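You operate a simulated robot arm through the tools that you are given. There is no shell and no other tool.

You run a simulated robot arm. Do the job below in one go: nothing can be reset, and whatever is moved stays where it is left.

Task
Brake the dryer car and square the three bricks up to the bar.
Fine: Brake first. Slide each brick end-on against the knob bar; push gently, fresh-pressed bricks chip under a squeeze, knock or drop. The brake stays on.

It is judged by the outcome, as a careful person would: the job done as asked, and still so three seconds after it is handed in. It fails if anything else is knocked over, pushed out of place, dropped, spilled or broken.

Robot
A 7-joint arm with a fingered hand, fixed in place. Base frame: the origin is on the floor under the middle of its stand, x ahead of it, y to its left, z up. Lengths are in mm, angles in rad, forces in N, time in s.
It reaches about 1023 mm from its shoulder. Its first joint turns from -2.897 to 2.897 rad. Payload 4 kg.
The TCP is the grasp point between the finger pads, 30 mm short of the fingertips. In the tool frame z runs along the fingers and y along their closing line. The gripper opens to 104 mm; its body begins 35 mm behind the TCP. The gripper is a hand of 4 fingers: y runs from the thumb to the fingers, the wrist lies at [-15, -113, -190] in the tool frame.
Orientation is that of the tool frame in the base frame, as a unit quaternion [x, y, z, w]. With the fingers straight down and the wrist toward the robot, the tool's x, y and z point along [0, 1, 0], [1, 0, 0] and [0, 0, -1] of the base frame.

Tools
- The arm moves only by the tool step_arm. Its argument "motion" is a list of rows, each an object of numbers (a shift or turn left out is 0): "wx", "wy", "wz": the turn, a rotation vector about the tool's x, y, z in units of 4 degrees (1.0 is 4 degrees); "tx", "ty", "tz": the shift along the tool's x, y, z in units of 25 mm (1.0 is 25 mm). In form: [{"wx": .., "wy": .., "wz": .., "tx": .., "ty": .., "tz": ..}, ...]. A call has 1 to 20 rows; each row shifts and turns the commanded pose from where the row before left it, along the tool's axes as they then stand. A call with a number of a shift or a turn outside -1 to 1 is refused whole. Each row takes 0.2 s and may step no farther than 50 mm and 0.15 rad from the row before; otherwise, the whole call is refused. Where a pose cannot be reached the arm comes as near as it can. A force on the tool above 40 N (or 10 N above the force at the start of the call, whichever is more), or a blocked arm, ends the call early, and 0.2 s more pass. In this call time passes only in rows, and 0.2 s behind the last. It gives the time, the measured TCP pose, the force on the tool (base axes), the opening and the grip force at its end, in the units of the frame above (readings bear some noise), with the torque about the TCP (base axes, N m) and any sound that the robot's microphone picked up, and new pictures: "views" is both (left out), scene, wrist or none.
- Cameras (640 x 400 px; columns grow to the right, rows downward): "scene" is fixed at [218, -649.3, 1401.5]; the picture's right is [0.55, -0.83, 0.00], its down [-0.66, -0.44, -0.61] and it looks along [0.50, 0.34, -0.80] (base axes); focal length 214 px, centre (320, 200). "wrist" rides on the gripper at [61, -92, -130] in the tool frame; the picture's right is [-0.81, 0.28, -0.52], its down [-0.53, -0.71, 0.46] and it looks along [-0.24, 0.64, 0.72] (tool axes); focal length 275 px, centre (320, 200). There is no depth. A picture from a camera that has moved, and an enlarged one, comes with that camera's place and axes in the base frame and with its lens.
- curl_fingers(index, middle, ring, thumb_bend, thumb_turn): sets how far each is bent, from 0 (flat) to 1 (curled in); at 0.3 the hand is open as for a grip, at 0.7 the pads meet at the TCP. One left out holds its place. A second passes; each finger stops where it meets its share of the squeeze, and holds until it gets a number again. It is the only way to open and close the hand. It gives what a move gives, with no picture; readings hold the bend of each and the force on the fingers (four entries, about 0 where the hand has none), thumb and palm. thumb_turn goes from beside the hand (0) to across from the fingers (1), as for a grip.
- close_up(camera, box): a new picture of the part [left, top, right, bottom] of that camera's present view, enlarged. It takes no simulated time.
- close_job(): hands the job in; it is judged then, once.

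Places have to be worked out from the pictures, the camera data and where the tool is seen. Open the gripper and draw the arm clear of the work before you hand the job in, unless the task says otherwise.

The tools are called as name(argument=value, ...) on one line, values as JSON. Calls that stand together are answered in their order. step_arm: Moves the arm, as the interface text tells. Its arguments: {"type":"object","properties":{"motion":{"type":"array","items":{"type":"object","properties":{"wx":{"type":"number"},"wy":{"type":"number"},"wz":{"type":"number"},"tx":{"type":"number"},"ty":{"type":"number"},"tz":{"type":"number"}}}},"views":{"type":"string","enum":["both","scene","wrist","none"]}},"required":["motion"]} The other tools are called the same way: curl_fingers (index, middle, ring, thumb_bend, thumb_turn) moves the fingers one by one; close_up (camera, box) takes an enlarged picture of a part of a camera's view; close_job () hands the job in.

At the start:

```text
time_s: 0.0
tool_pos: [352.9, -399.2, 1130.5]
ee_rot: [0.708, 0.707, 0.0, 0.0]
ft_force: [-0.1, -0.4, 0.2]
wrist_torque: [0.01, -0.03, -0.01]
width: 103.5
gripper_force: 0.1
shape: jaw
bend: [0.3, 0.3, 0.3, 0.3, 0.98]
finger forces: [0.1, 0.0, 0.0, 0.0, 0.0, 0.1]
```

scene: 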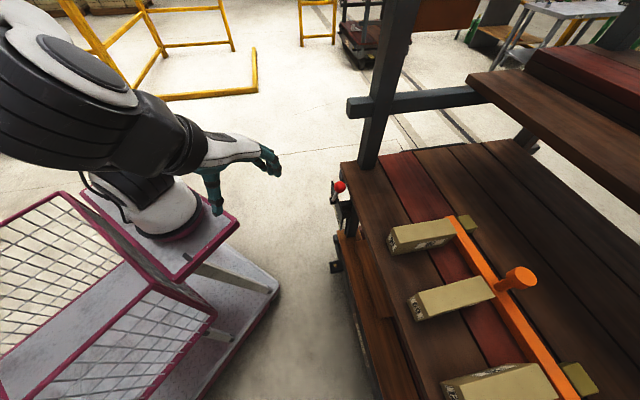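
wrist: 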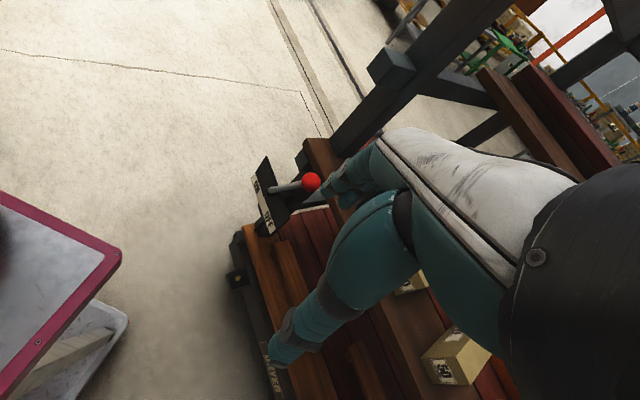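

I'll start by looking at the brake lever, the bricks and the bar enlarged before moving anything.

close_up(camera="scene", box=[300, 150, 400, 290])

close_up(camera="scene", box=[370, 200, 610, 400])

close_up(camera="wrist", box=[220, 120, 380, 260])

```text
2.86 times, centred on (350, 220) of scene
camera zoom: at [218.0, -649.3, 1401.5], right [0.55, -0.83, 0.0], down [-0.66, -0.44, -0.61], along [0.5, 0.34, -0.8], focal length 613 px, centre (234, 143)
```

zoom: 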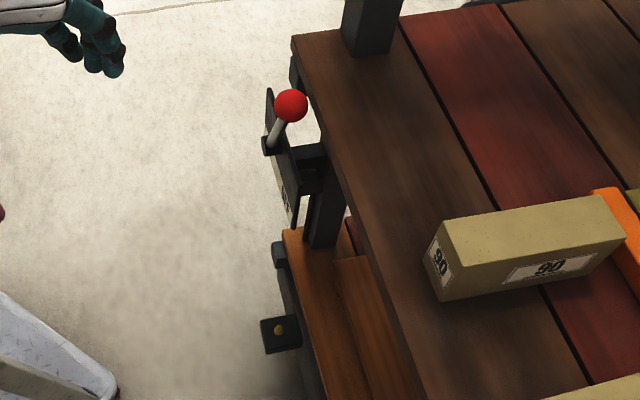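

```text
2.00 times, centred on (490, 300) of scene
camera zoom: at [218.0, -649.3, 1401.5], right [0.55, -0.83, 0.0], down [-0.66, -0.44, -0.61], along [0.5, 0.34, -0.8], focal length 429 px, centre (-20, 0)
```

zoom: 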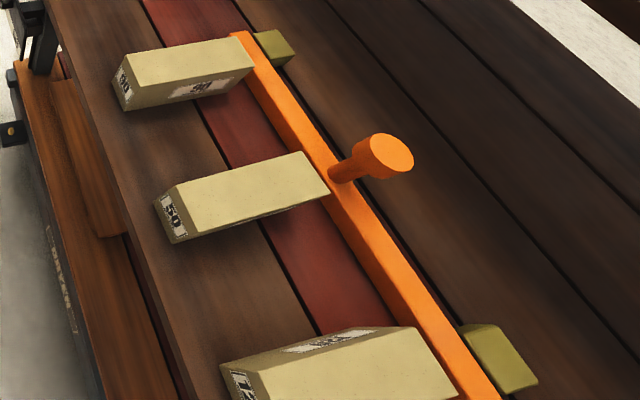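

```text
2.86 times, centred on (300, 190) of wrist
camera zoom: at [262.1, -336.1, 1261.3], right [0.28, -0.81, 0.52], down [-0.71, -0.53, -0.46], along [0.64, -0.24, -0.72], focal length 786 px, centre (377, 229)
```

zoom: 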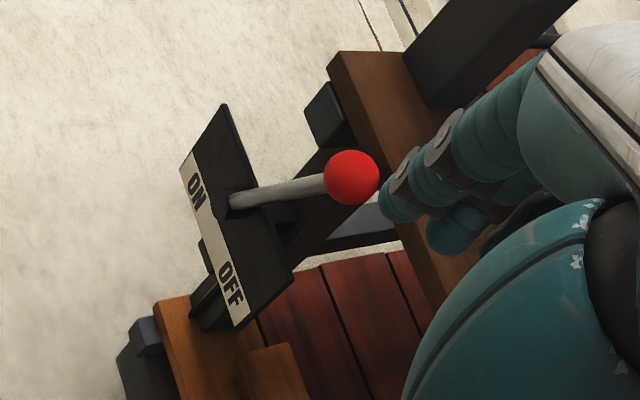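

The brake lever (red ball) sits at roughly (648,-439,853) leaning toward OFF, and the car runs at 45° with its near edge about 800 mm out. I'll take sharper close-ups of each brick and the bar to work out the gaps.

close_up(camera="scene", box=[380, 205, 476, 265])

close_up(camera="scene", box=[400, 260, 544, 350])

close_up(camera="scene", box=[432, 310, 576, 400])

close_up(camera="scene", box=[320, 165, 368, 245])

```text
6.67 times, centred on (428, 235) of scene
camera zoom: at [218.0, -649.3, 1401.5], right [0.55, -0.83, 0.0], down [-0.66, -0.44, -0.61], along [0.5, 0.34, -0.8], focal length 1430 px, centre (-400, -33)
```

zoom: 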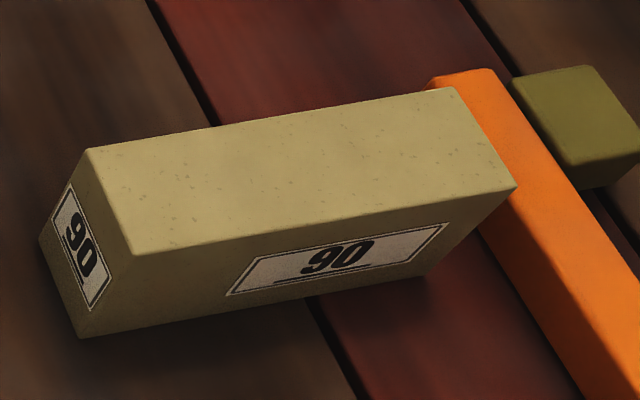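

```text
4.44 times, centred on (472, 305) of scene
camera zoom: at [218.0, -649.3, 1401.5], right [0.55, -0.83, 0.0], down [-0.66, -0.44, -0.61], along [0.5, 0.34, -0.8], focal length 953 px, centre (-356, -267)
```

zoom: 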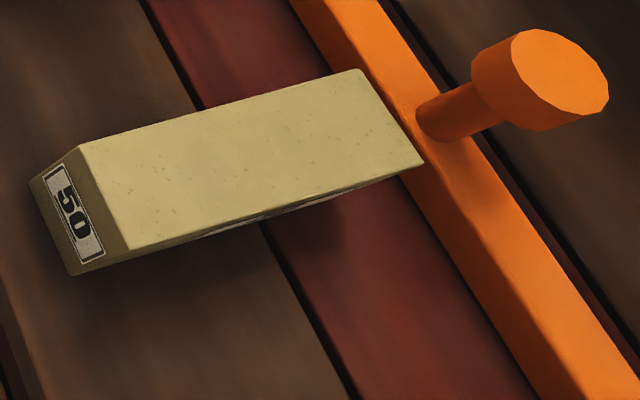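

```text
4.44 times, centred on (504, 355) of scene
camera zoom: at [218.0, -649.3, 1401.5], right [0.55, -0.83, 0.0], down [-0.66, -0.44, -0.61], along [0.5, 0.34, -0.8], focal length 953 px, centre (-498, -489)
```

zoom: 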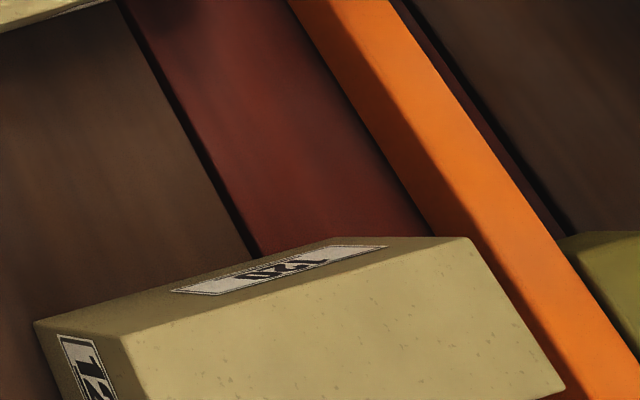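

```text
5.00 times, centred on (344, 205) of scene
camera zoom: at [218.0, -649.3, 1401.5], right [0.55, -0.83, 0.0], down [-0.66, -0.44, -0.61], along [0.5, 0.34, -0.8], focal length 1072 px, centre (200, 175)
```

zoom: 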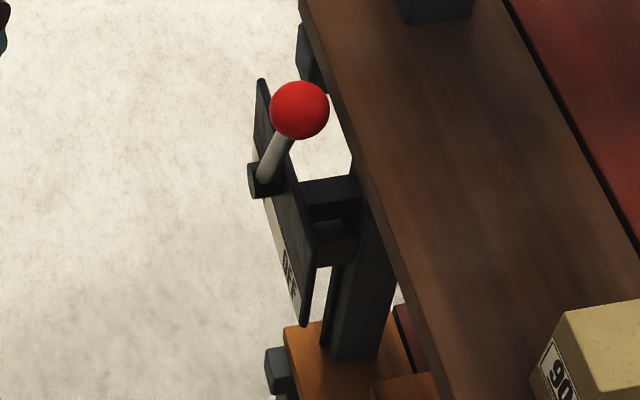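

The lever's pivot plate faces the robot, with ON on its far-left end and OFF on the near-right. I'll turn the hand square to the car (tool x along its side, tool y toward it), then drop slightly for a better wrist view of the brake.

step_arm(motion=[{"wz": 0.9375}, {"wz": 0.9375}, {"wz": 0.9375}, {"wz": 0.9375}, {"wz": 0.9375}, {"wz": 0.9375}, {"wz": 0.9375}, {"wz": 0.9375}, {"wz": 0.9375}, {"wz": 0.9375}, {"wz": 0.9375}, {"wz": 0.9375}, {"tx": 0.618, "ty": 0.188, "tz": 0.87}, {"tx": 0.618, "ty": 0.188, "tz": 0.87}, {"tx": 0.618, "ty": 0.188, "tz": 0.87}, {"tx": 0.618, "ty": 0.188, "tz": 0.87}, {"tx": 0.618, "ty": 0.188, "tz": 0.87}, {"tx": 0.618, "ty": 0.188, "tz": 0.87}], views="both")

```text
time_s: 3.8
tool_pos: [448.0, -396.6, 1039.1]
ee_rot: [0.924, 0.383, 0.0, -0.001]
ft_force: [-0.4, -0.6, 0.0]
wrist_torque: [0.0, -0.01, -0.05]
width: 103.7
gripper_force: 0.1
shape: jaw
bend: [0.3, 0.3, 0.3, 0.3, 0.98]
finger forces: [0.0, 0.0, 0.1, 0.1, 0.0, 0.0]
out of reach, approached as far as the arm can: row 15, 16, 17, 18
camera wrist: at [428.3, -288.0, 1170.6], right [-0.38, -0.77, 0.52], down [-0.88, 0.13, -0.45], along [0.28, -0.63, -0.73], focal length 275 px, centre (320, 200)
```

scene: 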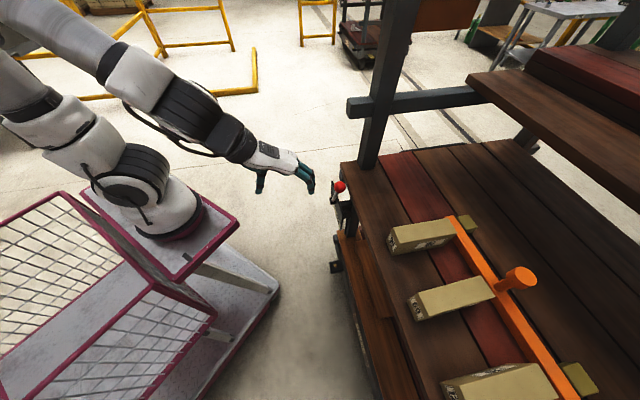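
wrist: 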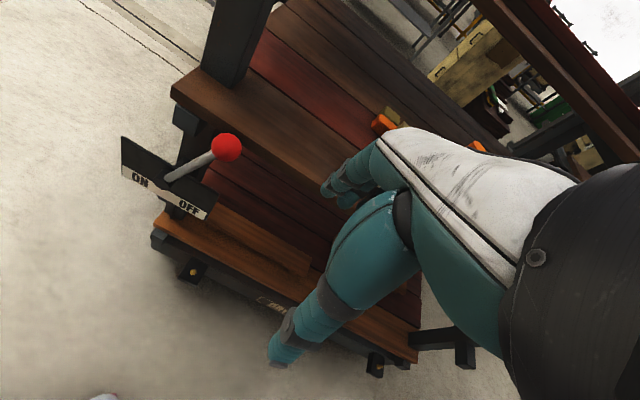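

The wrist view now shows the brake plate face-on; the arm was limited this close in, so I'll remember to work farther out. Zooming on the brake in this view.

close_up(camera="wrist", box=[100, 110, 260, 230])

close_up(camera="scene", box=[240, 130, 368, 210])

```text
3.33 times, centred on (180, 170) of wrist
camera zoom: at [428.3, -288.0, 1170.6], right [-0.38, -0.77, 0.52], down [-0.88, 0.13, -0.45], along [0.28, -0.63, -0.73], focal length 918 px, centre (787, 300)
```

zoom: 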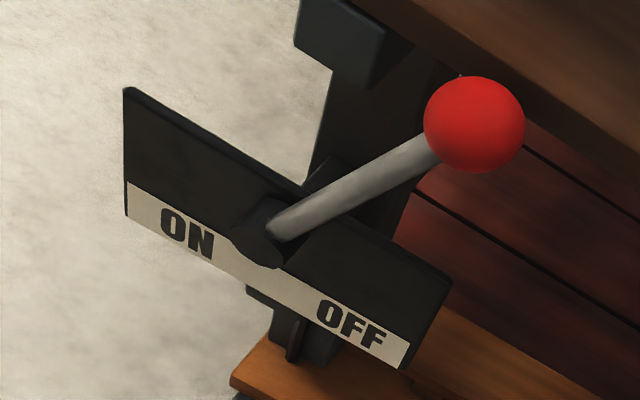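

```text
5.00 times, centred on (304, 170) of scene
camera zoom: at [218.0, -649.3, 1401.5], right [0.55, -0.83, 0.0], down [-0.66, -0.44, -0.61], along [0.5, 0.34, -0.8], focal length 1072 px, centre (400, 350)
```

zoom: 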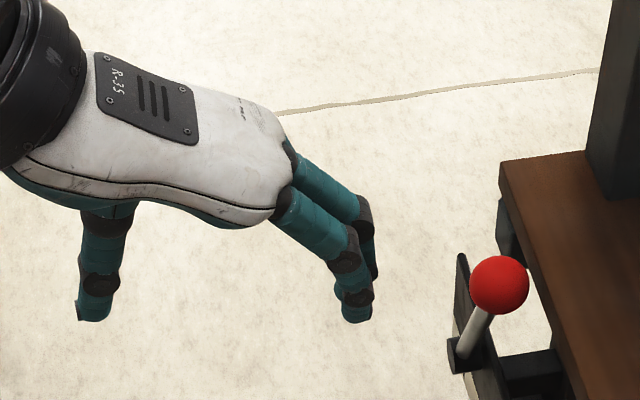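

Plate is clear: ON is on the left (+m side), and the lever leans to OFF; the ball is at about (650,-438,850), pivot near z 684, so it must be swept ~140 mm along the car toward ON. I'll move forward then down beside the ball on its OFF side, staying above it first to check the finger position.

step_arm(motion=[{"ty": 0.8}, {"ty": 0.8}, {"ty": 0.8}, {"ty": 0.8}, {"ty": 0.8, "tz": 0.4}, {"tz": 0.8}, {"tz": 0.8}, {"tz": 0.8}, {"tz": 0.8}], views="both")

```text
time_s: 5.8
tool_pos: [523.1, -465.2, 948.9]
ee_rot: [0.924, 0.382, 0.0, 0.0]
ft_force: [0.2, -0.2, 0.0]
wrist_torque: [0.04, -0.05, 0.0]
width: 103.6
gripper_force: 0.0
shape: jaw
bend: [0.3, 0.3, 0.3, 0.3, 0.98]
finger forces: [0.1, 0.0, 0.1, 0.0, 0.0, 0.0]
camera wrist: at [501.5, -356.5, 1079.8], right [-0.38, -0.77, 0.52], down [-0.88, 0.13, -0.46], along [0.28, -0.63, -0.72], focal length 275 px, centre (320, 200)
```

scene: 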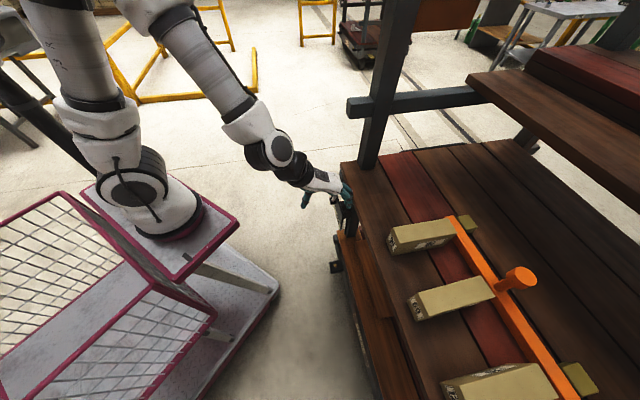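
wrist: 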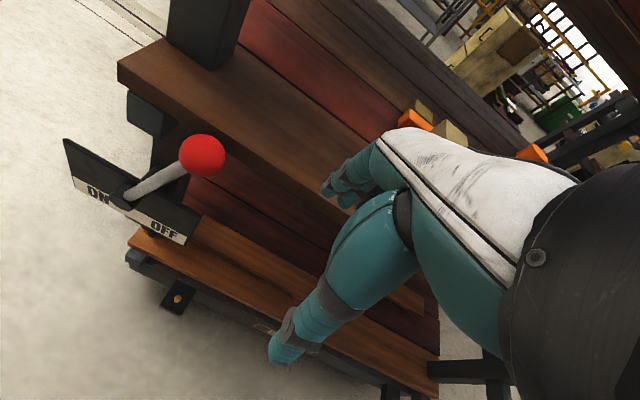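

Ball position agrees (≈650,-438,855). I'll zoom on the fingertips in both views to pin down where the finger sides are relative to the ball before descending.

close_up(camera="scene", box=[296, 160, 376, 210])

close_up(camera="wrist", box=[290, 120, 450, 220])

```text
8.00 times, centred on (336, 185) of scene
camera zoom: at [218.0, -649.3, 1401.5], right [0.55, -0.83, 0.0], down [-0.66, -0.44, -0.61], along [0.5, 0.34, -0.8], focal length 1716 px, centre (192, 320)
```

zoom: 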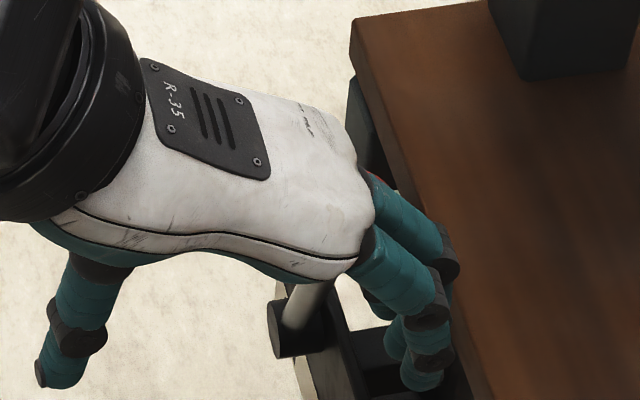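

```text
4.00 times, centred on (370, 170) of wrist
camera zoom: at [501.5, -356.5, 1079.8], right [-0.38, -0.77, 0.52], down [-0.88, 0.13, -0.46], along [0.28, -0.63, -0.72], focal length 1101 px, centre (120, 320)
```

zoom: 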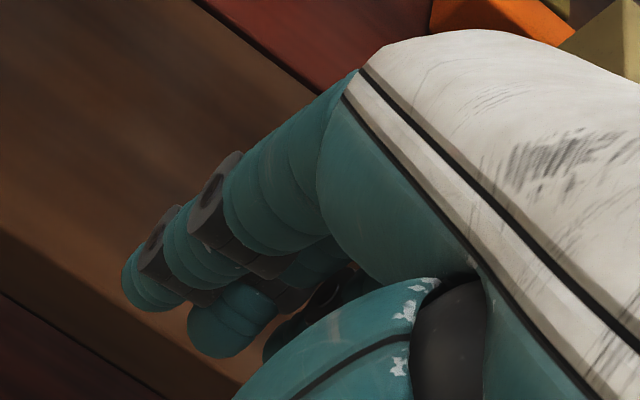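

Fingers sit at tool y≈+55 with the +x finger's side at x≈+14; the deck edge is at n≈797, leaving ~18 mm. I'll descend beside the ball (about 70 mm clear on the OFF side) and look again.

step_arm(motion=[{"tz": 0.75, "ty": 0.12}, {"tz": 0.75, "ty": 0.12}, {"tz": 0.75, "ty": 0.12}, {"tz": 0.75, "ty": 0.12}, {"tz": 0.75, "ty": 0.12}], views="both")

```text
time_s: 7.0
tool_pos: [533.0, -475.4, 855.0]
ee_rot: [0.924, 0.383, 0.001, 0.0]
ft_force: [0.2, -0.4, -0.1]
wrist_torque: [0.01, 0.02, 0.0]
width: 103.8
gripper_force: 0.0
shape: jaw
bend: [0.3, 0.3, 0.3, 0.3, 0.98]
finger forces: [0.0, 0.1, 0.1, 0.0, 0.0, 0.0]
camera wrist: at [511.2, -367.3, 985.6], right [-0.38, -0.77, 0.52], down [-0.88, 0.13, -0.46], along [0.28, -0.63, -0.72], focal length 275 px, centre (320, 200)
```

scene: 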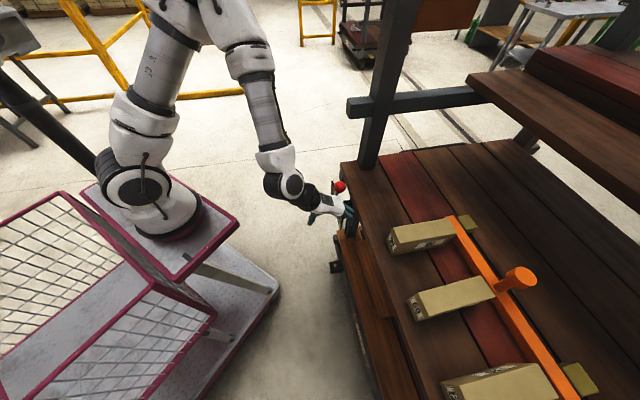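
wrist: 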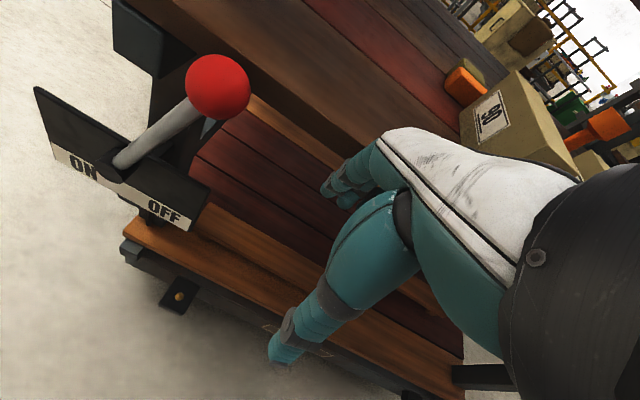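

Ball confirmed at (650,-438,857), with the fingers at its height and on its OFF side. Now I sweep the hand sideways (+x, toward ON), slowing before contact.

step_arm(motion=[{"tx": 0.8}, {"tx": 0.8}, {"tx": 0.6}, {"tx": 0.4}, {"tx": 0.4}, {"tx": 0.4}, {"tx": 0.4}, {"tx": 0.4}, {"tx": 0.4}], views="both")

```text
time_s: 9.0
tool_pos: [613.0, -394.7, 854.5]
ee_rot: [0.924, 0.383, 0.0, 0.0]
ft_force: [-0.4, 0.4, 0.0]
wrist_torque: [-0.02, 0.02, -0.01]
width: 103.6
gripper_force: 0.1
shape: jaw
bend: [0.3, 0.3, 0.3, 0.3, 0.98]
finger forces: [0.0, 0.0, 0.1, 0.1, 0.1, 0.1]
camera wrist: at [592.8, -286.5, 985.2], right [-0.38, -0.77, 0.52], down [-0.88, 0.13, -0.46], along [0.28, -0.63, -0.72], focal length 275 px, centre (320, 200)
```

scene: 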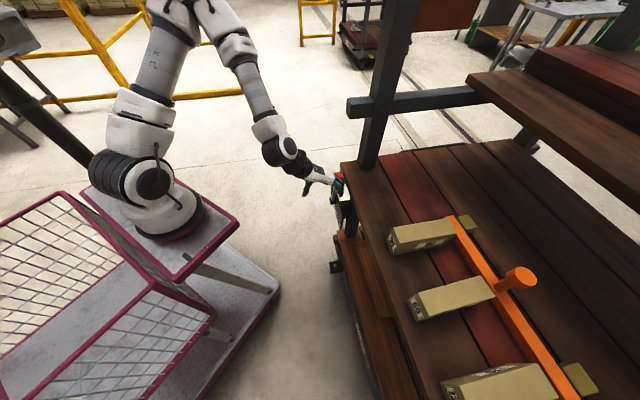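
wrist: 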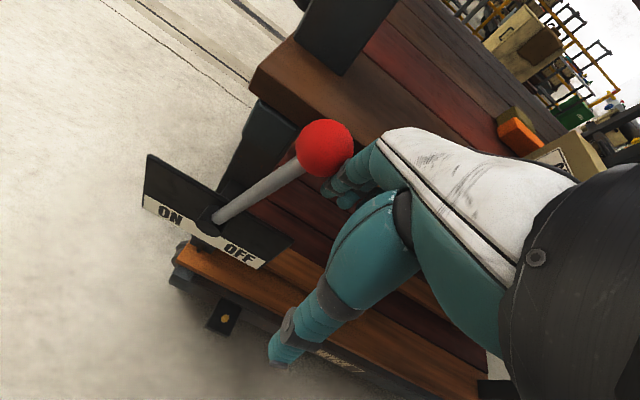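

The ball is moving with the finger (now about m≈185 along the car) with almost no force. Continuing the sweep toward ON in small steps.

step_arm(motion=[{"tx": 0.4}, {"tx": 0.4}, {"tx": 0.4}, {"tx": 0.4}, {"tx": 0.4}, {"tx": 0.4}, {"tx": 0.4}, {"tx": 0.4}], views="both")

```text
time_s: 10.8
tool_pos: [670.5, -338.0, 855.1]
ee_rot: [0.924, 0.383, 0.001, 0.0]
ft_force: [0.1, 0.7, -0.1]
wrist_torque: [0.02, 0.0, -0.02]
width: 103.9
gripper_force: 0.0
shape: jaw
bend: [0.3, 0.3, 0.3, 0.3, 0.98]
finger forces: [0.0, 0.0, 0.0, 0.0, 0.0, 0.0]
camera wrist: at [649.8, -229.9, 986.2], right [-0.38, -0.77, 0.52], down [-0.88, 0.13, -0.46], along [0.28, -0.63, -0.72], focal length 275 px, centre (320, 200)
```

scene: 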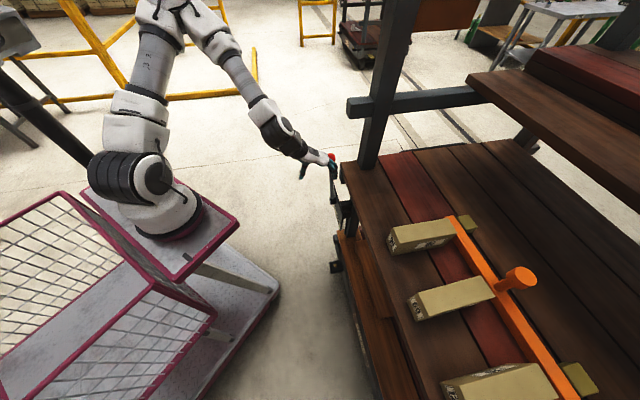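
wrist: 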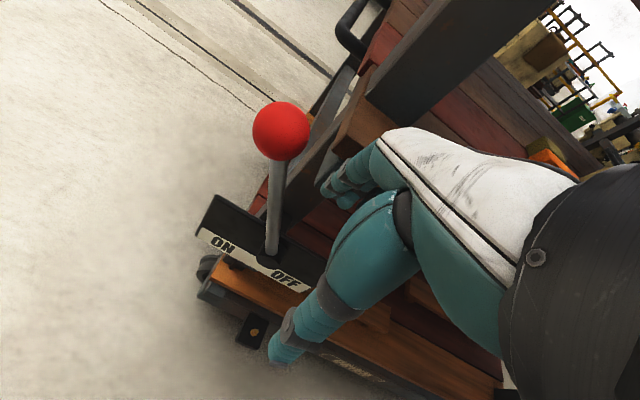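

The lever has gone over centre and moved ahead of the finger, with the ball at about m≈297, mirrored to where it began. Zooming to check it rests fully at ON.

close_up(camera="wrist", box=[180, 80, 340, 320])

close_up(camera="scene", box=[290, 135, 370, 235])

```text
1.67 times, centred on (260, 200) of wrist
camera zoom: at [649.8, -229.9, 986.2], right [-0.38, -0.77, 0.52], down [-0.88, 0.13, -0.46], along [0.28, -0.63, -0.72], focal length 459 px, centre (420, 200)
```

zoom: 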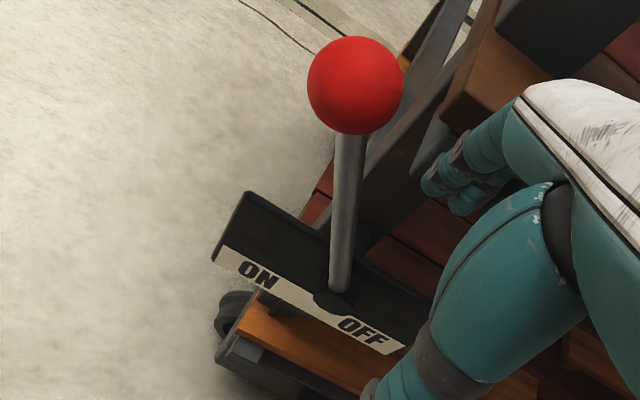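

```text
4.00 times, centred on (330, 185) of scene
camera zoom: at [218.0, -649.3, 1401.5], right [0.55, -0.83, 0.0], down [-0.66, -0.44, -0.61], along [0.5, 0.34, -0.8], focal length 858 px, centre (280, 260)
```

zoom: 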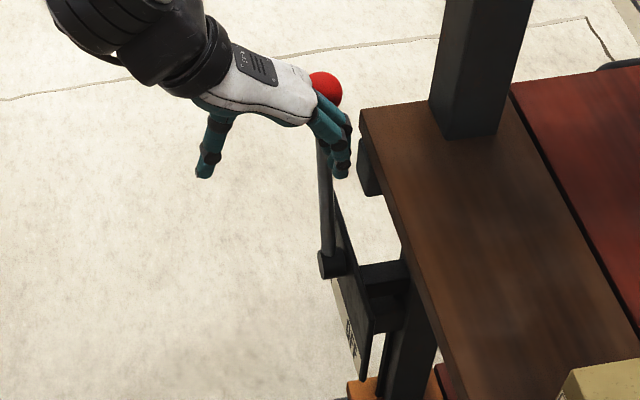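

The lever stands toward ON, past the finger by ~27 mm. I'll nudge gently further to confirm it is resting at its stop.

step_arm(motion=[{"tx": 0.4}, {"tx": 0.4}, {"tx": 0.2}, {"tx": 0.16}, {"tx": 0.16}], views="wrist")

```text
time_s: 12.0
tool_pos: [693.5, -317.0, 854.1]
ee_rot: [0.924, 0.382, 0.0, 0.0]
ft_force: [-2.9, -2.8, -0.7]
wrist_torque: [-0.06, 0.04, -0.22]
width: 103.5
gripper_force: 0.1
shape: jaw
bend: [0.3, 0.3, 0.3, 0.3, 0.98]
finger forces: [4.3, 0.1, 0.0, 0.0, 0.0, 0.0]
camera wrist: at [672.1, -207.3, 986.1], right [-0.38, -0.77, 0.52], down [-0.88, 0.13, -0.45], along [0.28, -0.63, -0.72], focal length 275 px, centre (320, 200)
```

wrist: 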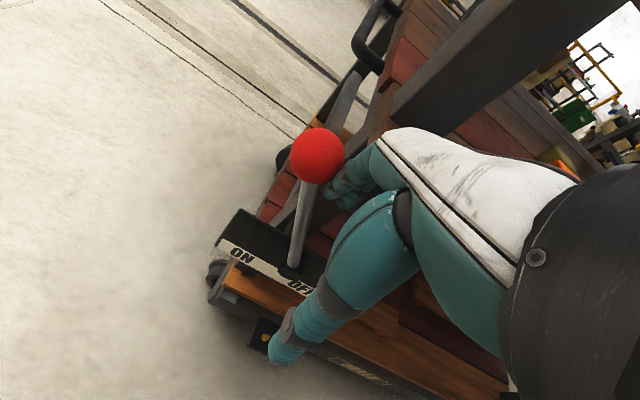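

Index finger now feels ~4 N from the lever where earlier it moved with almost none. One more 3 mm nudge will tell stop from friction.

step_arm(motion=[{"tx": 0.12}], views="none")

```text
time_s: 12.4
tool_pos: [694.3, -314.7, 856.0]
ee_rot: [0.924, 0.382, 0.0, 0.0]
ft_force: [-7.2, -4.8, -1.0]
wrist_torque: [-0.06, 0.06, -0.42]
width: 102.9
gripper_force: 0.1
shape: jaw
bend: [0.31, 0.3, 0.3, 0.3, 0.98]
finger forces: [8.5, 0.0, 0.0, 0.1, 0.0, 0.0]
```

Force doubled to 8.5 N over a couple of millimetres, so the lever is at its ON stop. I back the finger off along −x, rise clear, and travel along the front of the deck to brick "90" (which I judge at n 842–992, m −98, 75 mm tall, with a ~31 mm gap to the bar at n≈1025).

step_arm(motion=[{"tx": -0.4}, {"tx": -0.8}, {"tx": -0.8}, {"tx": -0.8}, {"tx": -0.5, "tz": -0.7}, {"tx": -0.5, "tz": -0.8}, {"tx": -1}, {"tx": -1}, {"tx": -1}, {"tx": -1}, {"tx": -1}, {"tx": -1}, {"tx": -1}, {"tx": -1}, {"tx": -1}, {"tx": -1}], views="both")

```text
time_s: 15.8
tool_pos: [453.0, -558.1, 893.9]
ee_rot: [0.924, 0.383, 0.0, 0.0]
ft_force: [0.4, 0.6, -0.3]
wrist_torque: [0.0, -0.03, 0.01]
width: 103.9
gripper_force: 0.2
shape: jaw
bend: [0.3, 0.3, 0.3, 0.3, 0.98]
finger forces: [0.1, 0.0, 0.0, 0.0, 0.0, 0.1]
camera wrist: at [430.9, -448.9, 1023.7], right [-0.38, -0.77, 0.52], down [-0.88, 0.13, -0.46], along [0.28, -0.63, -0.72], focal length 275 px, centre (320, 200)
```

scene: 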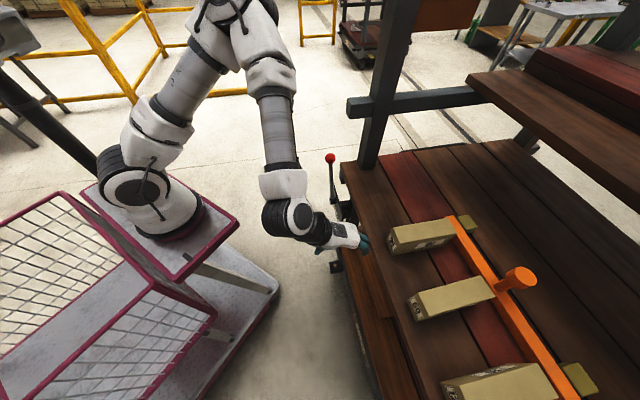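
wrist: 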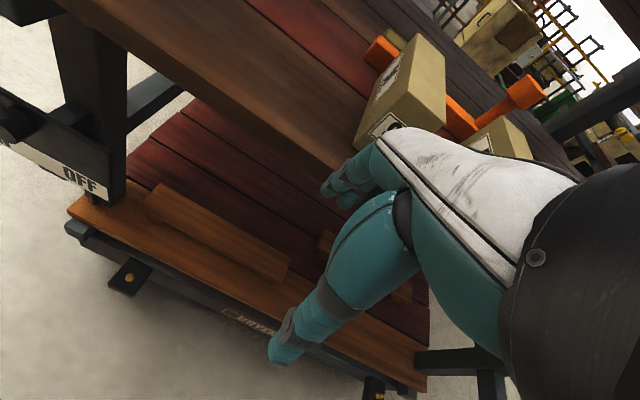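

Lever stays at ON. I'll zoom on the fingers and brick "90" to judge the remaining distance and finger heights.

close_up(camera="wrist", box=[300, 20, 500, 220])

close_up(camera="scene", box=[310, 205, 406, 265])

```text
2.00 times, centred on (400, 120) of wrist
camera zoom: at [430.9, -448.9, 1023.7], right [-0.38, -0.77, 0.52], down [-0.88, 0.13, -0.46], along [0.28, -0.63, -0.72], focal length 551 px, centre (160, 360)
```

zoom: 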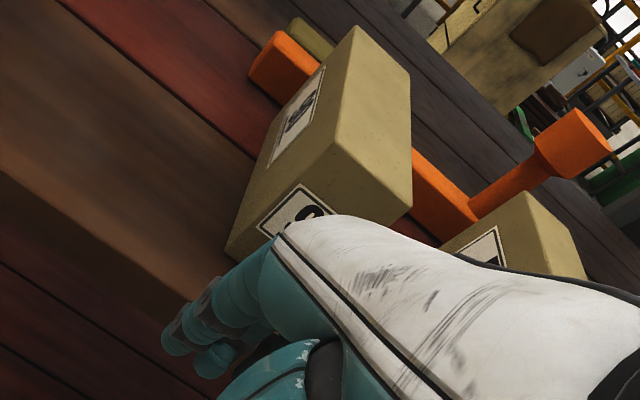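

```text
6.67 times, centred on (358, 235) of scene
camera zoom: at [218.0, -649.3, 1401.5], right [0.55, -0.83, 0.0], down [-0.66, -0.44, -0.61], along [0.5, 0.34, -0.8], focal length 1430 px, centre (67, -33)
```

zoom: 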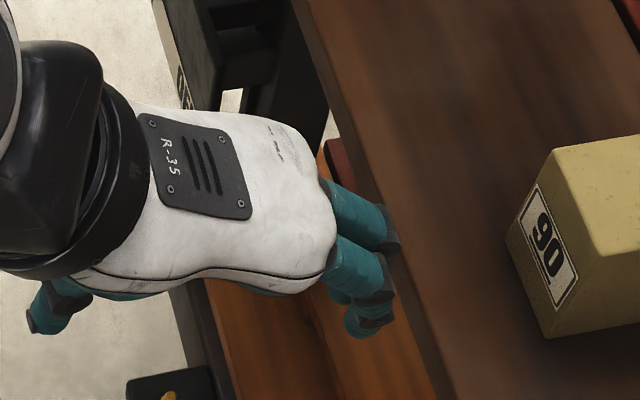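

Refined triangulation puts the deck top at z≈865, brick "90" near end at n≈844 (m centre −100), and the bar face at n≈1022; finger backs reach tool y≈+69. I'll lift so the tips clear the deck by ~10 mm, centre on the brick, and close to ~18 mm short of it.

step_arm(motion=[{"tz": -0.5, "tx": -0.5}, {"ty": 0.6}, {"ty": 0.6}, {"ty": 0.5}], views="both")

close_up(camera="scene", box=[330, 205, 426, 265])

```text
time_s: 16.8
tool_pos: [472.6, -595.1, 905.2]
ee_rot: [0.924, 0.382, 0.001, 0.0]
ft_force: [-0.6, -0.3, 0.1]
wrist_torque: [0.03, 0.0, -0.01]
width: 103.6
gripper_force: 0.1
shape: jaw
bend: [0.3, 0.3, 0.3, 0.3, 0.98]
finger forces: [0.1, 0.0, 0.0, 0.1, 0.0, 0.0]
camera wrist: at [451.8, -487.5, 1036.3], right [-0.38, -0.77, 0.52], down [-0.88, 0.13, -0.46], along [0.28, -0.63, -0.72], focal length 275 px, centre (320, 200)
```

scene: 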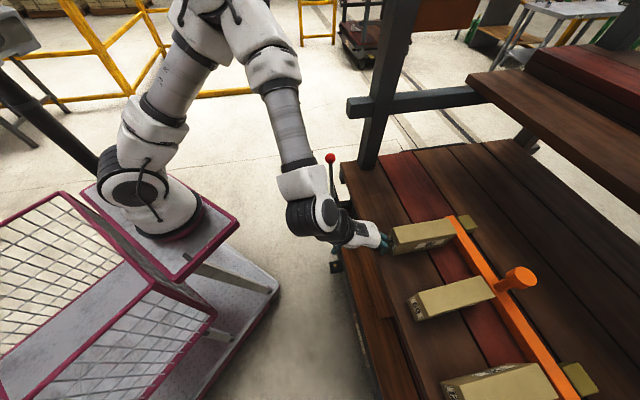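
wrist: 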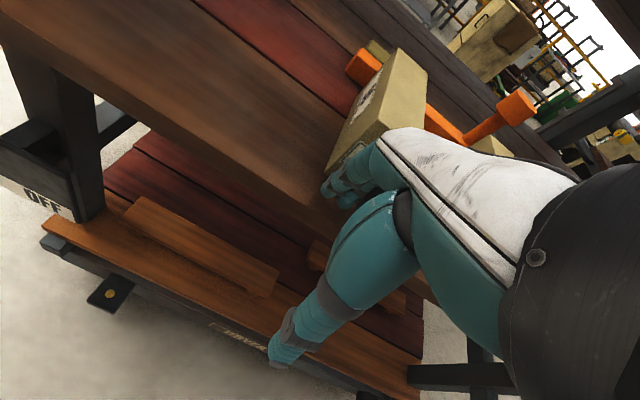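

```text
6.67 times, centred on (378, 235) of scene
camera zoom: at [218.0, -649.3, 1401.5], right [0.55, -0.83, 0.0], down [-0.66, -0.44, -0.61], along [0.5, 0.34, -0.8], focal length 1430 px, centre (-67, -33)
```

zoom: 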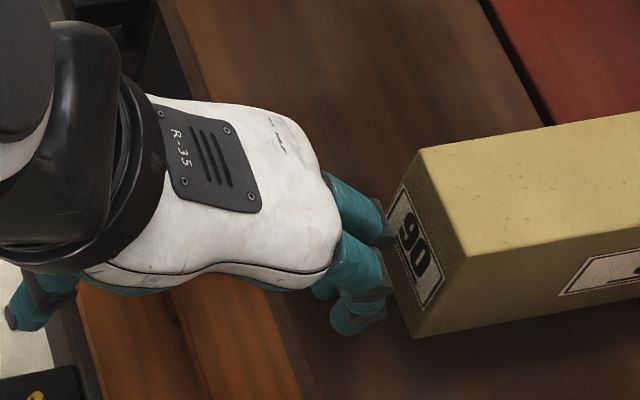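

The fingers straddle the brick's near end centrally with about 10–18 mm to go. I'll creep in at 2.5 mm per row and watch the finger forces.

step_arm(motion=[{"ty": 0.1}, {"ty": 0.1}, {"ty": 0.1}, {"ty": 0.1}], views="none")

close_up(camera="scene", box=[360, 205, 440, 255])

```text
time_s: 17.8
tool_pos: [479.7, -604.0, 904.6]
ee_rot: [0.924, 0.383, 0.001, 0.0]
ft_force: [0.2, -0.9, 0.5]
wrist_torque: [0.0, 0.03, -0.01]
width: 103.7
gripper_force: 0.1
shape: jaw
bend: [0.3, 0.3, 0.3, 0.3, 0.98]
finger forces: [0.0, 0.0, 0.0, 0.0, 0.0, 0.1]
```

```text
8.00 times, centred on (400, 230) of scene
camera zoom: at [218.0, -649.3, 1401.5], right [0.55, -0.83, 0.0], down [-0.66, -0.44, -0.61], along [0.5, 0.34, -0.8], focal length 1716 px, centre (-320, -40)
```

zoom: 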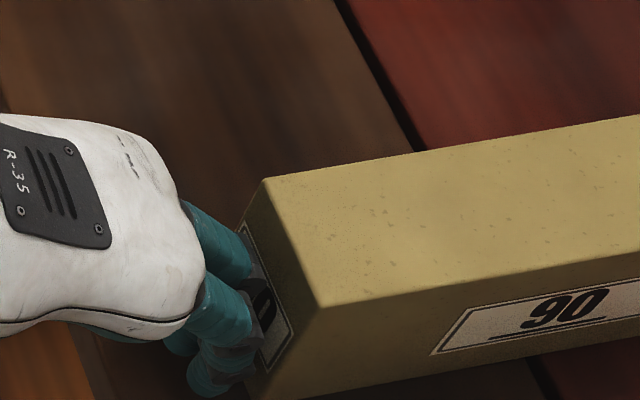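

Still no contact at n≈766. Continuing in 1.5 mm steps.

step_arm(motion=[{"ty": 0.06}, {"ty": 0.06}, {"ty": 0.06}], views="none")

```text
time_s: 18.6
tool_pos: [483.8, -608.1, 903.6]
ee_rot: [0.924, 0.382, 0.0, 0.0]
ft_force: [0.1, 0.2, -0.1]
wrist_torque: [0.0, -0.02, 0.01]
width: 103.7
gripper_force: 0.1
shape: jaw
bend: [0.3, 0.3, 0.3, 0.3, 0.98]
finger forces: [0.0, 0.1, 0.0, 0.1, 0.0, 0.1]
```

No load yet (n≈772). Three more small steps.

step_arm(motion=[{"ty": 0.06}, {"ty": 0.06}, {"ty": 0.06}], views="none")

close_up(camera="scene", box=[360, 205, 440, 255])

```text
time_s: 19.4
tool_pos: [486.4, -609.5, 903.9]
ee_rot: [0.924, 0.382, -0.001, -0.001]
ft_force: [-1.5, 1.8, 0.5]
wrist_torque: [-0.03, -0.02, -0.05]
width: 103.2
gripper_force: 0.1
shape: jaw
bend: [0.3, 0.31, 0.3, 0.3, 0.98]
finger forces: [0.1, 2.5, 0.1, 0.0, 0.1, 0.0]
```

```text
8.00 times, centred on (400, 230) of scene
camera zoom: at [218.0, -649.3, 1401.5], right [0.55, -0.83, 0.0], down [-0.66, -0.44, -0.61], along [0.5, 0.34, -0.8], focal length 1716 px, centre (-320, -40)
```

zoom: 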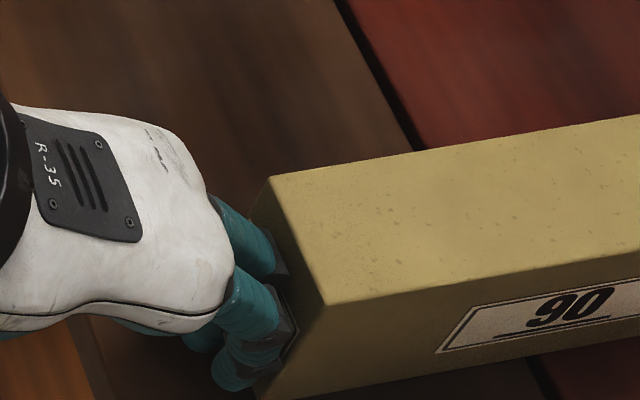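

Middle finger has just touched the brick (2.5 N), near the brick's centreline. To push squarely I'll bring index and ring out slightly so they share the contact.

curl_fingers(index=0.27, ring=0.27)

```text
time_s: 20.4
tool_pos: [486.5, -610.9, 905.9]
ee_rot: [0.924, 0.383, 0.0, 0.0]
ft_force: [-1.3, 1.3, -0.5]
wrist_torque: [0.02, 0.02, 0.01]
width: 107.4
gripper_force: 0.9
shape: fingers
bend: [0.27, 0.31, 0.27, 0.3, 0.98]
finger forces: [0.0, 2.1, 0.2, 0.0, 0.0, 0.0]
```

Only the middle still bears. I'll extend index and ring a bit more.

curl_fingers(index=0.24, ring=0.24)

```text
time_s: 21.4
tool_pos: [485.5, -609.1, 904.6]
ee_rot: [0.923, 0.384, 0.0, 0.0]
ft_force: [-1.0, 1.5, -1.3]
wrist_torque: [0.03, 0.01, -0.03]
width: 110.4
gripper_force: 1.1
shape: fingers
bend: [0.24, 0.3, 0.25, 0.3, 0.98]
finger forces: [0.6, 0.1, 1.0, 0.0, 0.1, 0.0]
```

Index (0.6 N) and ring (1.0 N) now both bear, a two-point contact either side of centre. I push gently 20 mm at 12 mm/s, well short of the ~31 mm gap.

step_arm(motion=[{"ty": 0.1}, {"ty": 0.1}, {"ty": 0.1}, {"ty": 0.1}, {"ty": 0.1}, {"ty": 0.1}, {"ty": 0.1}, {"ty": 0.1}], views="none")

close_up(camera="scene", box=[380, 205, 476, 265])

```text
time_s: 23.2
tool_pos: [500.4, -623.2, 906.6]
ee_rot: [0.924, 0.383, 0.0, 0.001]
ft_force: [-1.6, 0.7, 0.3]
wrist_torque: [-0.03, -0.01, -0.03]
width: 110.3
gripper_force: 0.9
shape: fingers
bend: [0.24, 0.3, 0.25, 0.3, 0.98]
finger forces: [0.9, 0.1, 1.6, 0.1, 0.1, 0.1]
```

```text
6.67 times, centred on (428, 235) of scene
camera zoom: at [218.0, -649.3, 1401.5], right [0.55, -0.83, 0.0], down [-0.66, -0.44, -0.61], along [0.5, 0.34, -0.8], focal length 1430 px, centre (-400, -33)
```

zoom: 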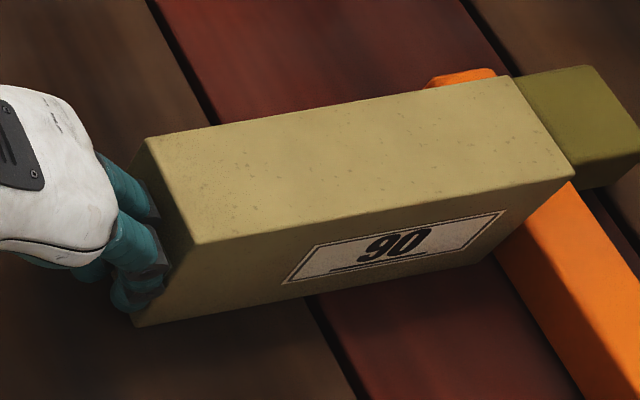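

Sliding load is light and even (0.9/1.6 N). I'll zoom in on the far end to see the remaining gap to the bar.

close_up(camera="scene", box=[436, 205, 484, 255])

step_arm(motion=[{"ty": 0.0}], views="wrist")

```text
8.00 times, centred on (460, 230) of scene
camera zoom: at [218.0, -649.3, 1401.5], right [0.55, -0.83, 0.0], down [-0.66, -0.44, -0.61], along [0.5, 0.34, -0.8], focal length 1716 px, centre (-800, -40)
```

zoom: 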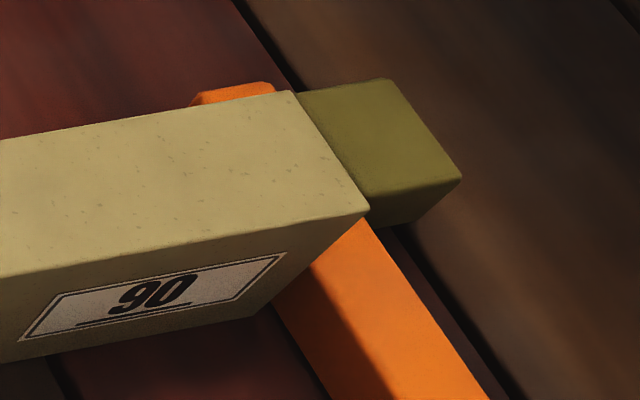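

```text
time_s: 23.6
tool_pos: [499.8, -624.1, 904.8]
ee_rot: [0.924, 0.383, 0.0, -0.001]
ft_force: [-1.1, 1.1, 0.5]
wrist_torque: [0.02, 0.01, -0.01]
width: 110.7
gripper_force: 1.0
shape: fingers
bend: [0.24, 0.3, 0.25, 0.3, 0.98]
finger forces: [1.0, 0.0, 1.4, 0.0, 0.1, 0.1]
camera wrist: at [479.3, -514.9, 1036.3], right [-0.38, -0.77, 0.52], down [-0.88, 0.13, -0.46], along [0.28, -0.63, -0.72], focal length 275 px, centre (320, 200)
```

wrist: 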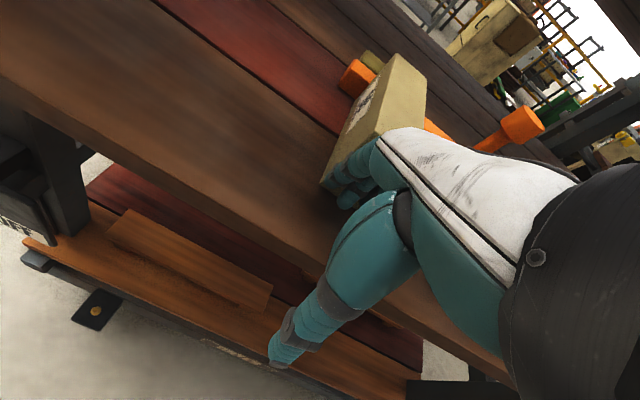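

The image shows ~8 mm left between the brick's lower far corner and the bar. I advance 5 mm, then will step by 1 mm.

step_arm(motion=[{"ty": 0.05}, {"ty": 0.05}, {"ty": 0.05}, {"ty": 0.05}], views="none")

close_up(camera="scene", box=[436, 205, 484, 255])

```text
time_s: 24.6
tool_pos: [504.0, -627.6, 906.2]
ee_rot: [0.924, 0.383, -0.001, 0.0]
ft_force: [-1.5, 2.1, -0.3]
wrist_torque: [-0.01, 0.01, -0.05]
width: 110.4
gripper_force: 1.4
shape: fingers
bend: [0.24, 0.3, 0.25, 0.3, 0.98]
finger forces: [1.1, 0.0, 1.5, 0.1, 0.0, 0.0]
```

```text
8.00 times, centred on (460, 230) of scene
camera zoom: at [218.0, -649.3, 1401.5], right [0.55, -0.83, 0.0], down [-0.66, -0.44, -0.61], along [0.5, 0.34, -0.8], focal length 1716 px, centre (-800, -40)
```

zoom: 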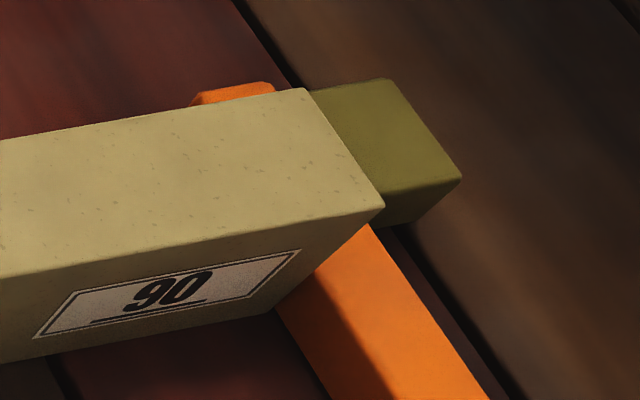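

Gap is now only 1–2 mm. Stepping 1 mm at a time and watching for the force to rise.

step_arm(motion=[{"ty": 0.03}, {"ty": 0.03}], views="none")

```text
time_s: 25.2
tool_pos: [505.0, -628.1, 905.7]
ee_rot: [0.924, 0.383, 0.0, 0.0]
ft_force: [-3.3, 2.4, 1.5]
wrist_torque: [-0.06, -0.03, -0.11]
width: 110.4
gripper_force: 2.1
shape: fingers
bend: [0.25, 0.3, 0.26, 0.3, 0.98]
finger forces: [1.1, 0.6, 2.0, 0.0, 0.0, 0.0]
```

Total load went from ~2.5 to ~3.7 N: contact with the bar is beginning. One more 1 mm step.

step_arm(motion=[{"ty": 0.04}], views="none")

close_up(camera="scene", box=[436, 205, 484, 255])

```text
time_s: 25.6
tool_pos: [505.3, -628.9, 905.7]
ee_rot: [0.924, 0.383, 0.0, 0.0]
ft_force: [-2.9, 3.8, 2.3]
wrist_torque: [-0.06, 0.0, -0.03]
width: 110.1
gripper_force: 2.5
shape: fingers
bend: [0.25, 0.3, 0.26, 0.3, 0.98]
finger forces: [1.7, 1.0, 2.4, 0.0, 0.1, 0.1]
```

```text
8.00 times, centred on (460, 230) of scene
camera zoom: at [218.0, -649.3, 1401.5], right [0.55, -0.83, 0.0], down [-0.66, -0.44, -0.61], along [0.5, 0.34, -0.8], focal length 1716 px, centre (-800, -40)
```

zoom: 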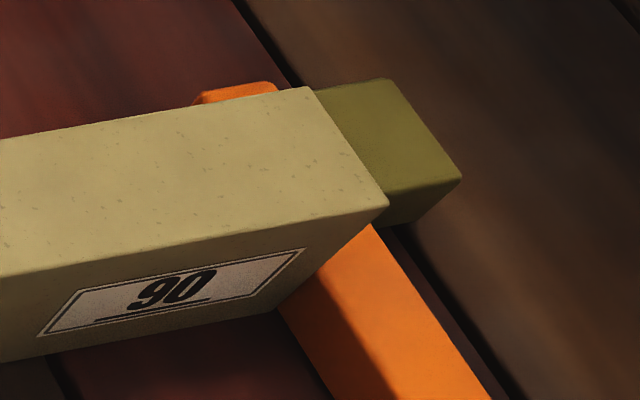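

Total now ~5 N spread over all three fingers, and the lower corner is against the bar. One more small step to seat it flush.

step_arm(motion=[{"ty": 0.04}], views="none")

close_up(camera="scene", box=[436, 205, 484, 255])

close_up(camera="wrist", box=[300, 20, 460, 220])

```text
time_s: 26.0
tool_pos: [505.8, -628.6, 905.6]
ee_rot: [0.924, 0.383, 0.0, 0.0]
ft_force: [-3.7, 6.0, 2.4]
wrist_torque: [-0.11, -0.09, -0.04]
width: 109.5
gripper_force: 3.6
shape: fingers
bend: [0.25, 0.31, 0.26, 0.3, 0.98]
finger forces: [2.2, 1.7, 3.3, 0.0, 0.0, 0.0]
```

```text
8.00 times, centred on (460, 230) of scene
camera zoom: at [218.0, -649.3, 1401.5], right [0.55, -0.83, 0.0], down [-0.66, -0.44, -0.61], along [0.5, 0.34, -0.8], focal length 1716 px, centre (-800, -40)
```

zoom: 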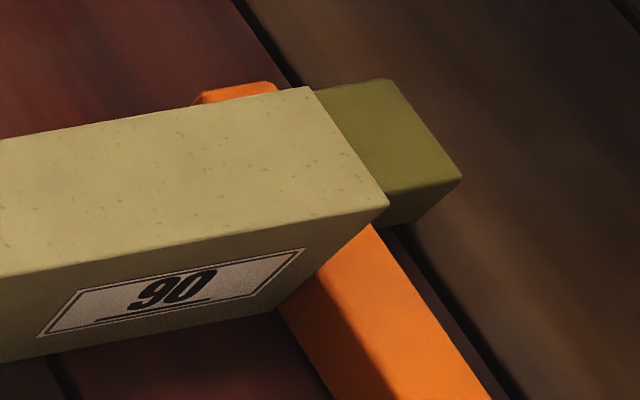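

```text
2.00 times, centred on (380, 120) of wrist
camera zoom: at [485.1, -520.6, 1035.7], right [-0.38, -0.77, 0.52], down [-0.88, 0.13, -0.46], along [0.28, -0.63, -0.72], focal length 551 px, centre (200, 360)
```

zoom: 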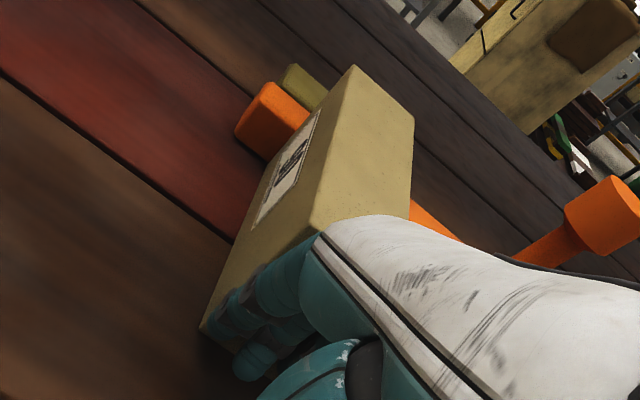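

Load rose to ~7 N with no further motion, so brick "90" is seated flush against the bar. I back straight off 60 mm, then shift along to brick "50" (centre m≈−254).

step_arm(motion=[{"ty": -0.1}, {"ty": -0.3}, {"ty": -0.7}, {"ty": -0.7}, {"ty": -0.6}, {"tx": -0.6}, {"tx": -0.95}, {"tx": -0.95}, {"tx": -0.95}, {"tx": -0.95}, {"tx": -0.95}, {"tx": -0.8}], views="both")

close_up(camera="scene", box=[350, 260, 446, 320])

close_up(camera="scene", box=[380, 205, 476, 265])

```text
time_s: 28.6
tool_pos: [355.6, -696.1, 904.8]
ee_rot: [0.923, 0.384, 0.0, 0.001]
ft_force: [-1.2, -0.2, -0.2]
wrist_torque: [-0.04, -0.01, 0.01]
width: 111.7
gripper_force: 0.0
shape: fingers
bend: [0.24, 0.3, 0.24, 0.3, 0.98]
finger forces: [0.0, 0.0, 0.1, 0.1, 0.1, 0.1]
camera wrist: at [334.3, -587.7, 1036.6], right [-0.38, -0.77, 0.52], down [-0.88, 0.13, -0.46], along [0.28, -0.63, -0.72], focal length 275 px, centre (320, 200)
```

scene: 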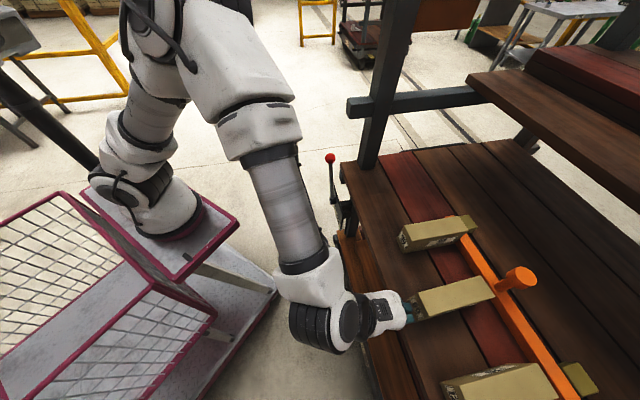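
wrist: 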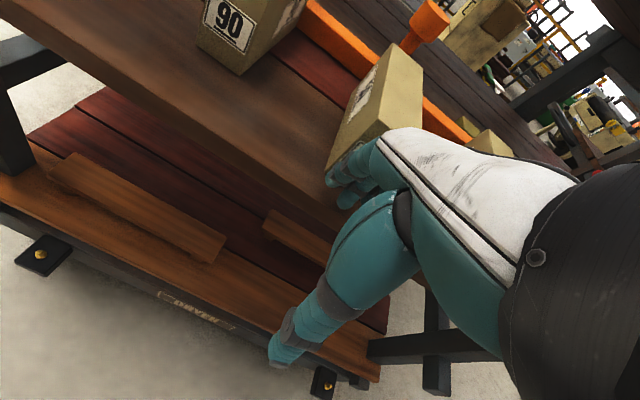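

```text
6.67 times, centred on (398, 290) of scene
camera zoom: at [218.0, -649.3, 1401.5], right [0.55, -0.83, 0.0], down [-0.66, -0.44, -0.61], along [0.5, 0.34, -0.8], focal length 1430 px, centre (-200, -400)
```

zoom: 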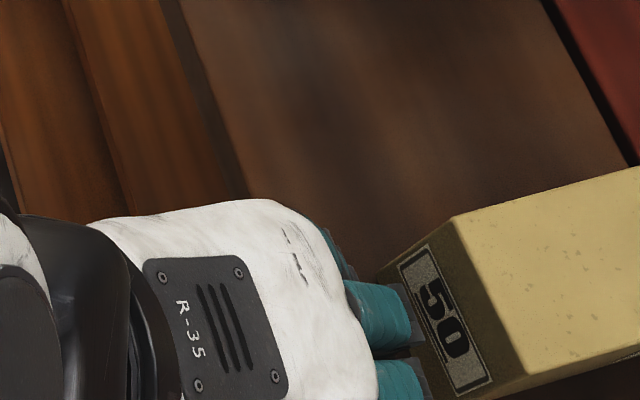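

```text
6.67 times, centred on (428, 235) of scene
camera zoom: at [218.0, -649.3, 1401.5], right [0.55, -0.83, 0.0], down [-0.66, -0.44, -0.61], along [0.5, 0.34, -0.8], focal length 1430 px, centre (-400, -33)
```

zoom: 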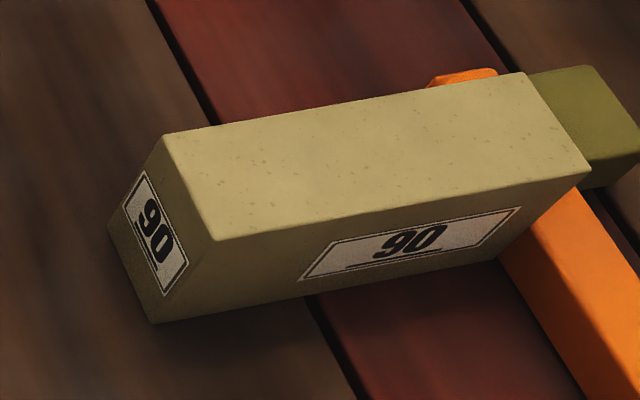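

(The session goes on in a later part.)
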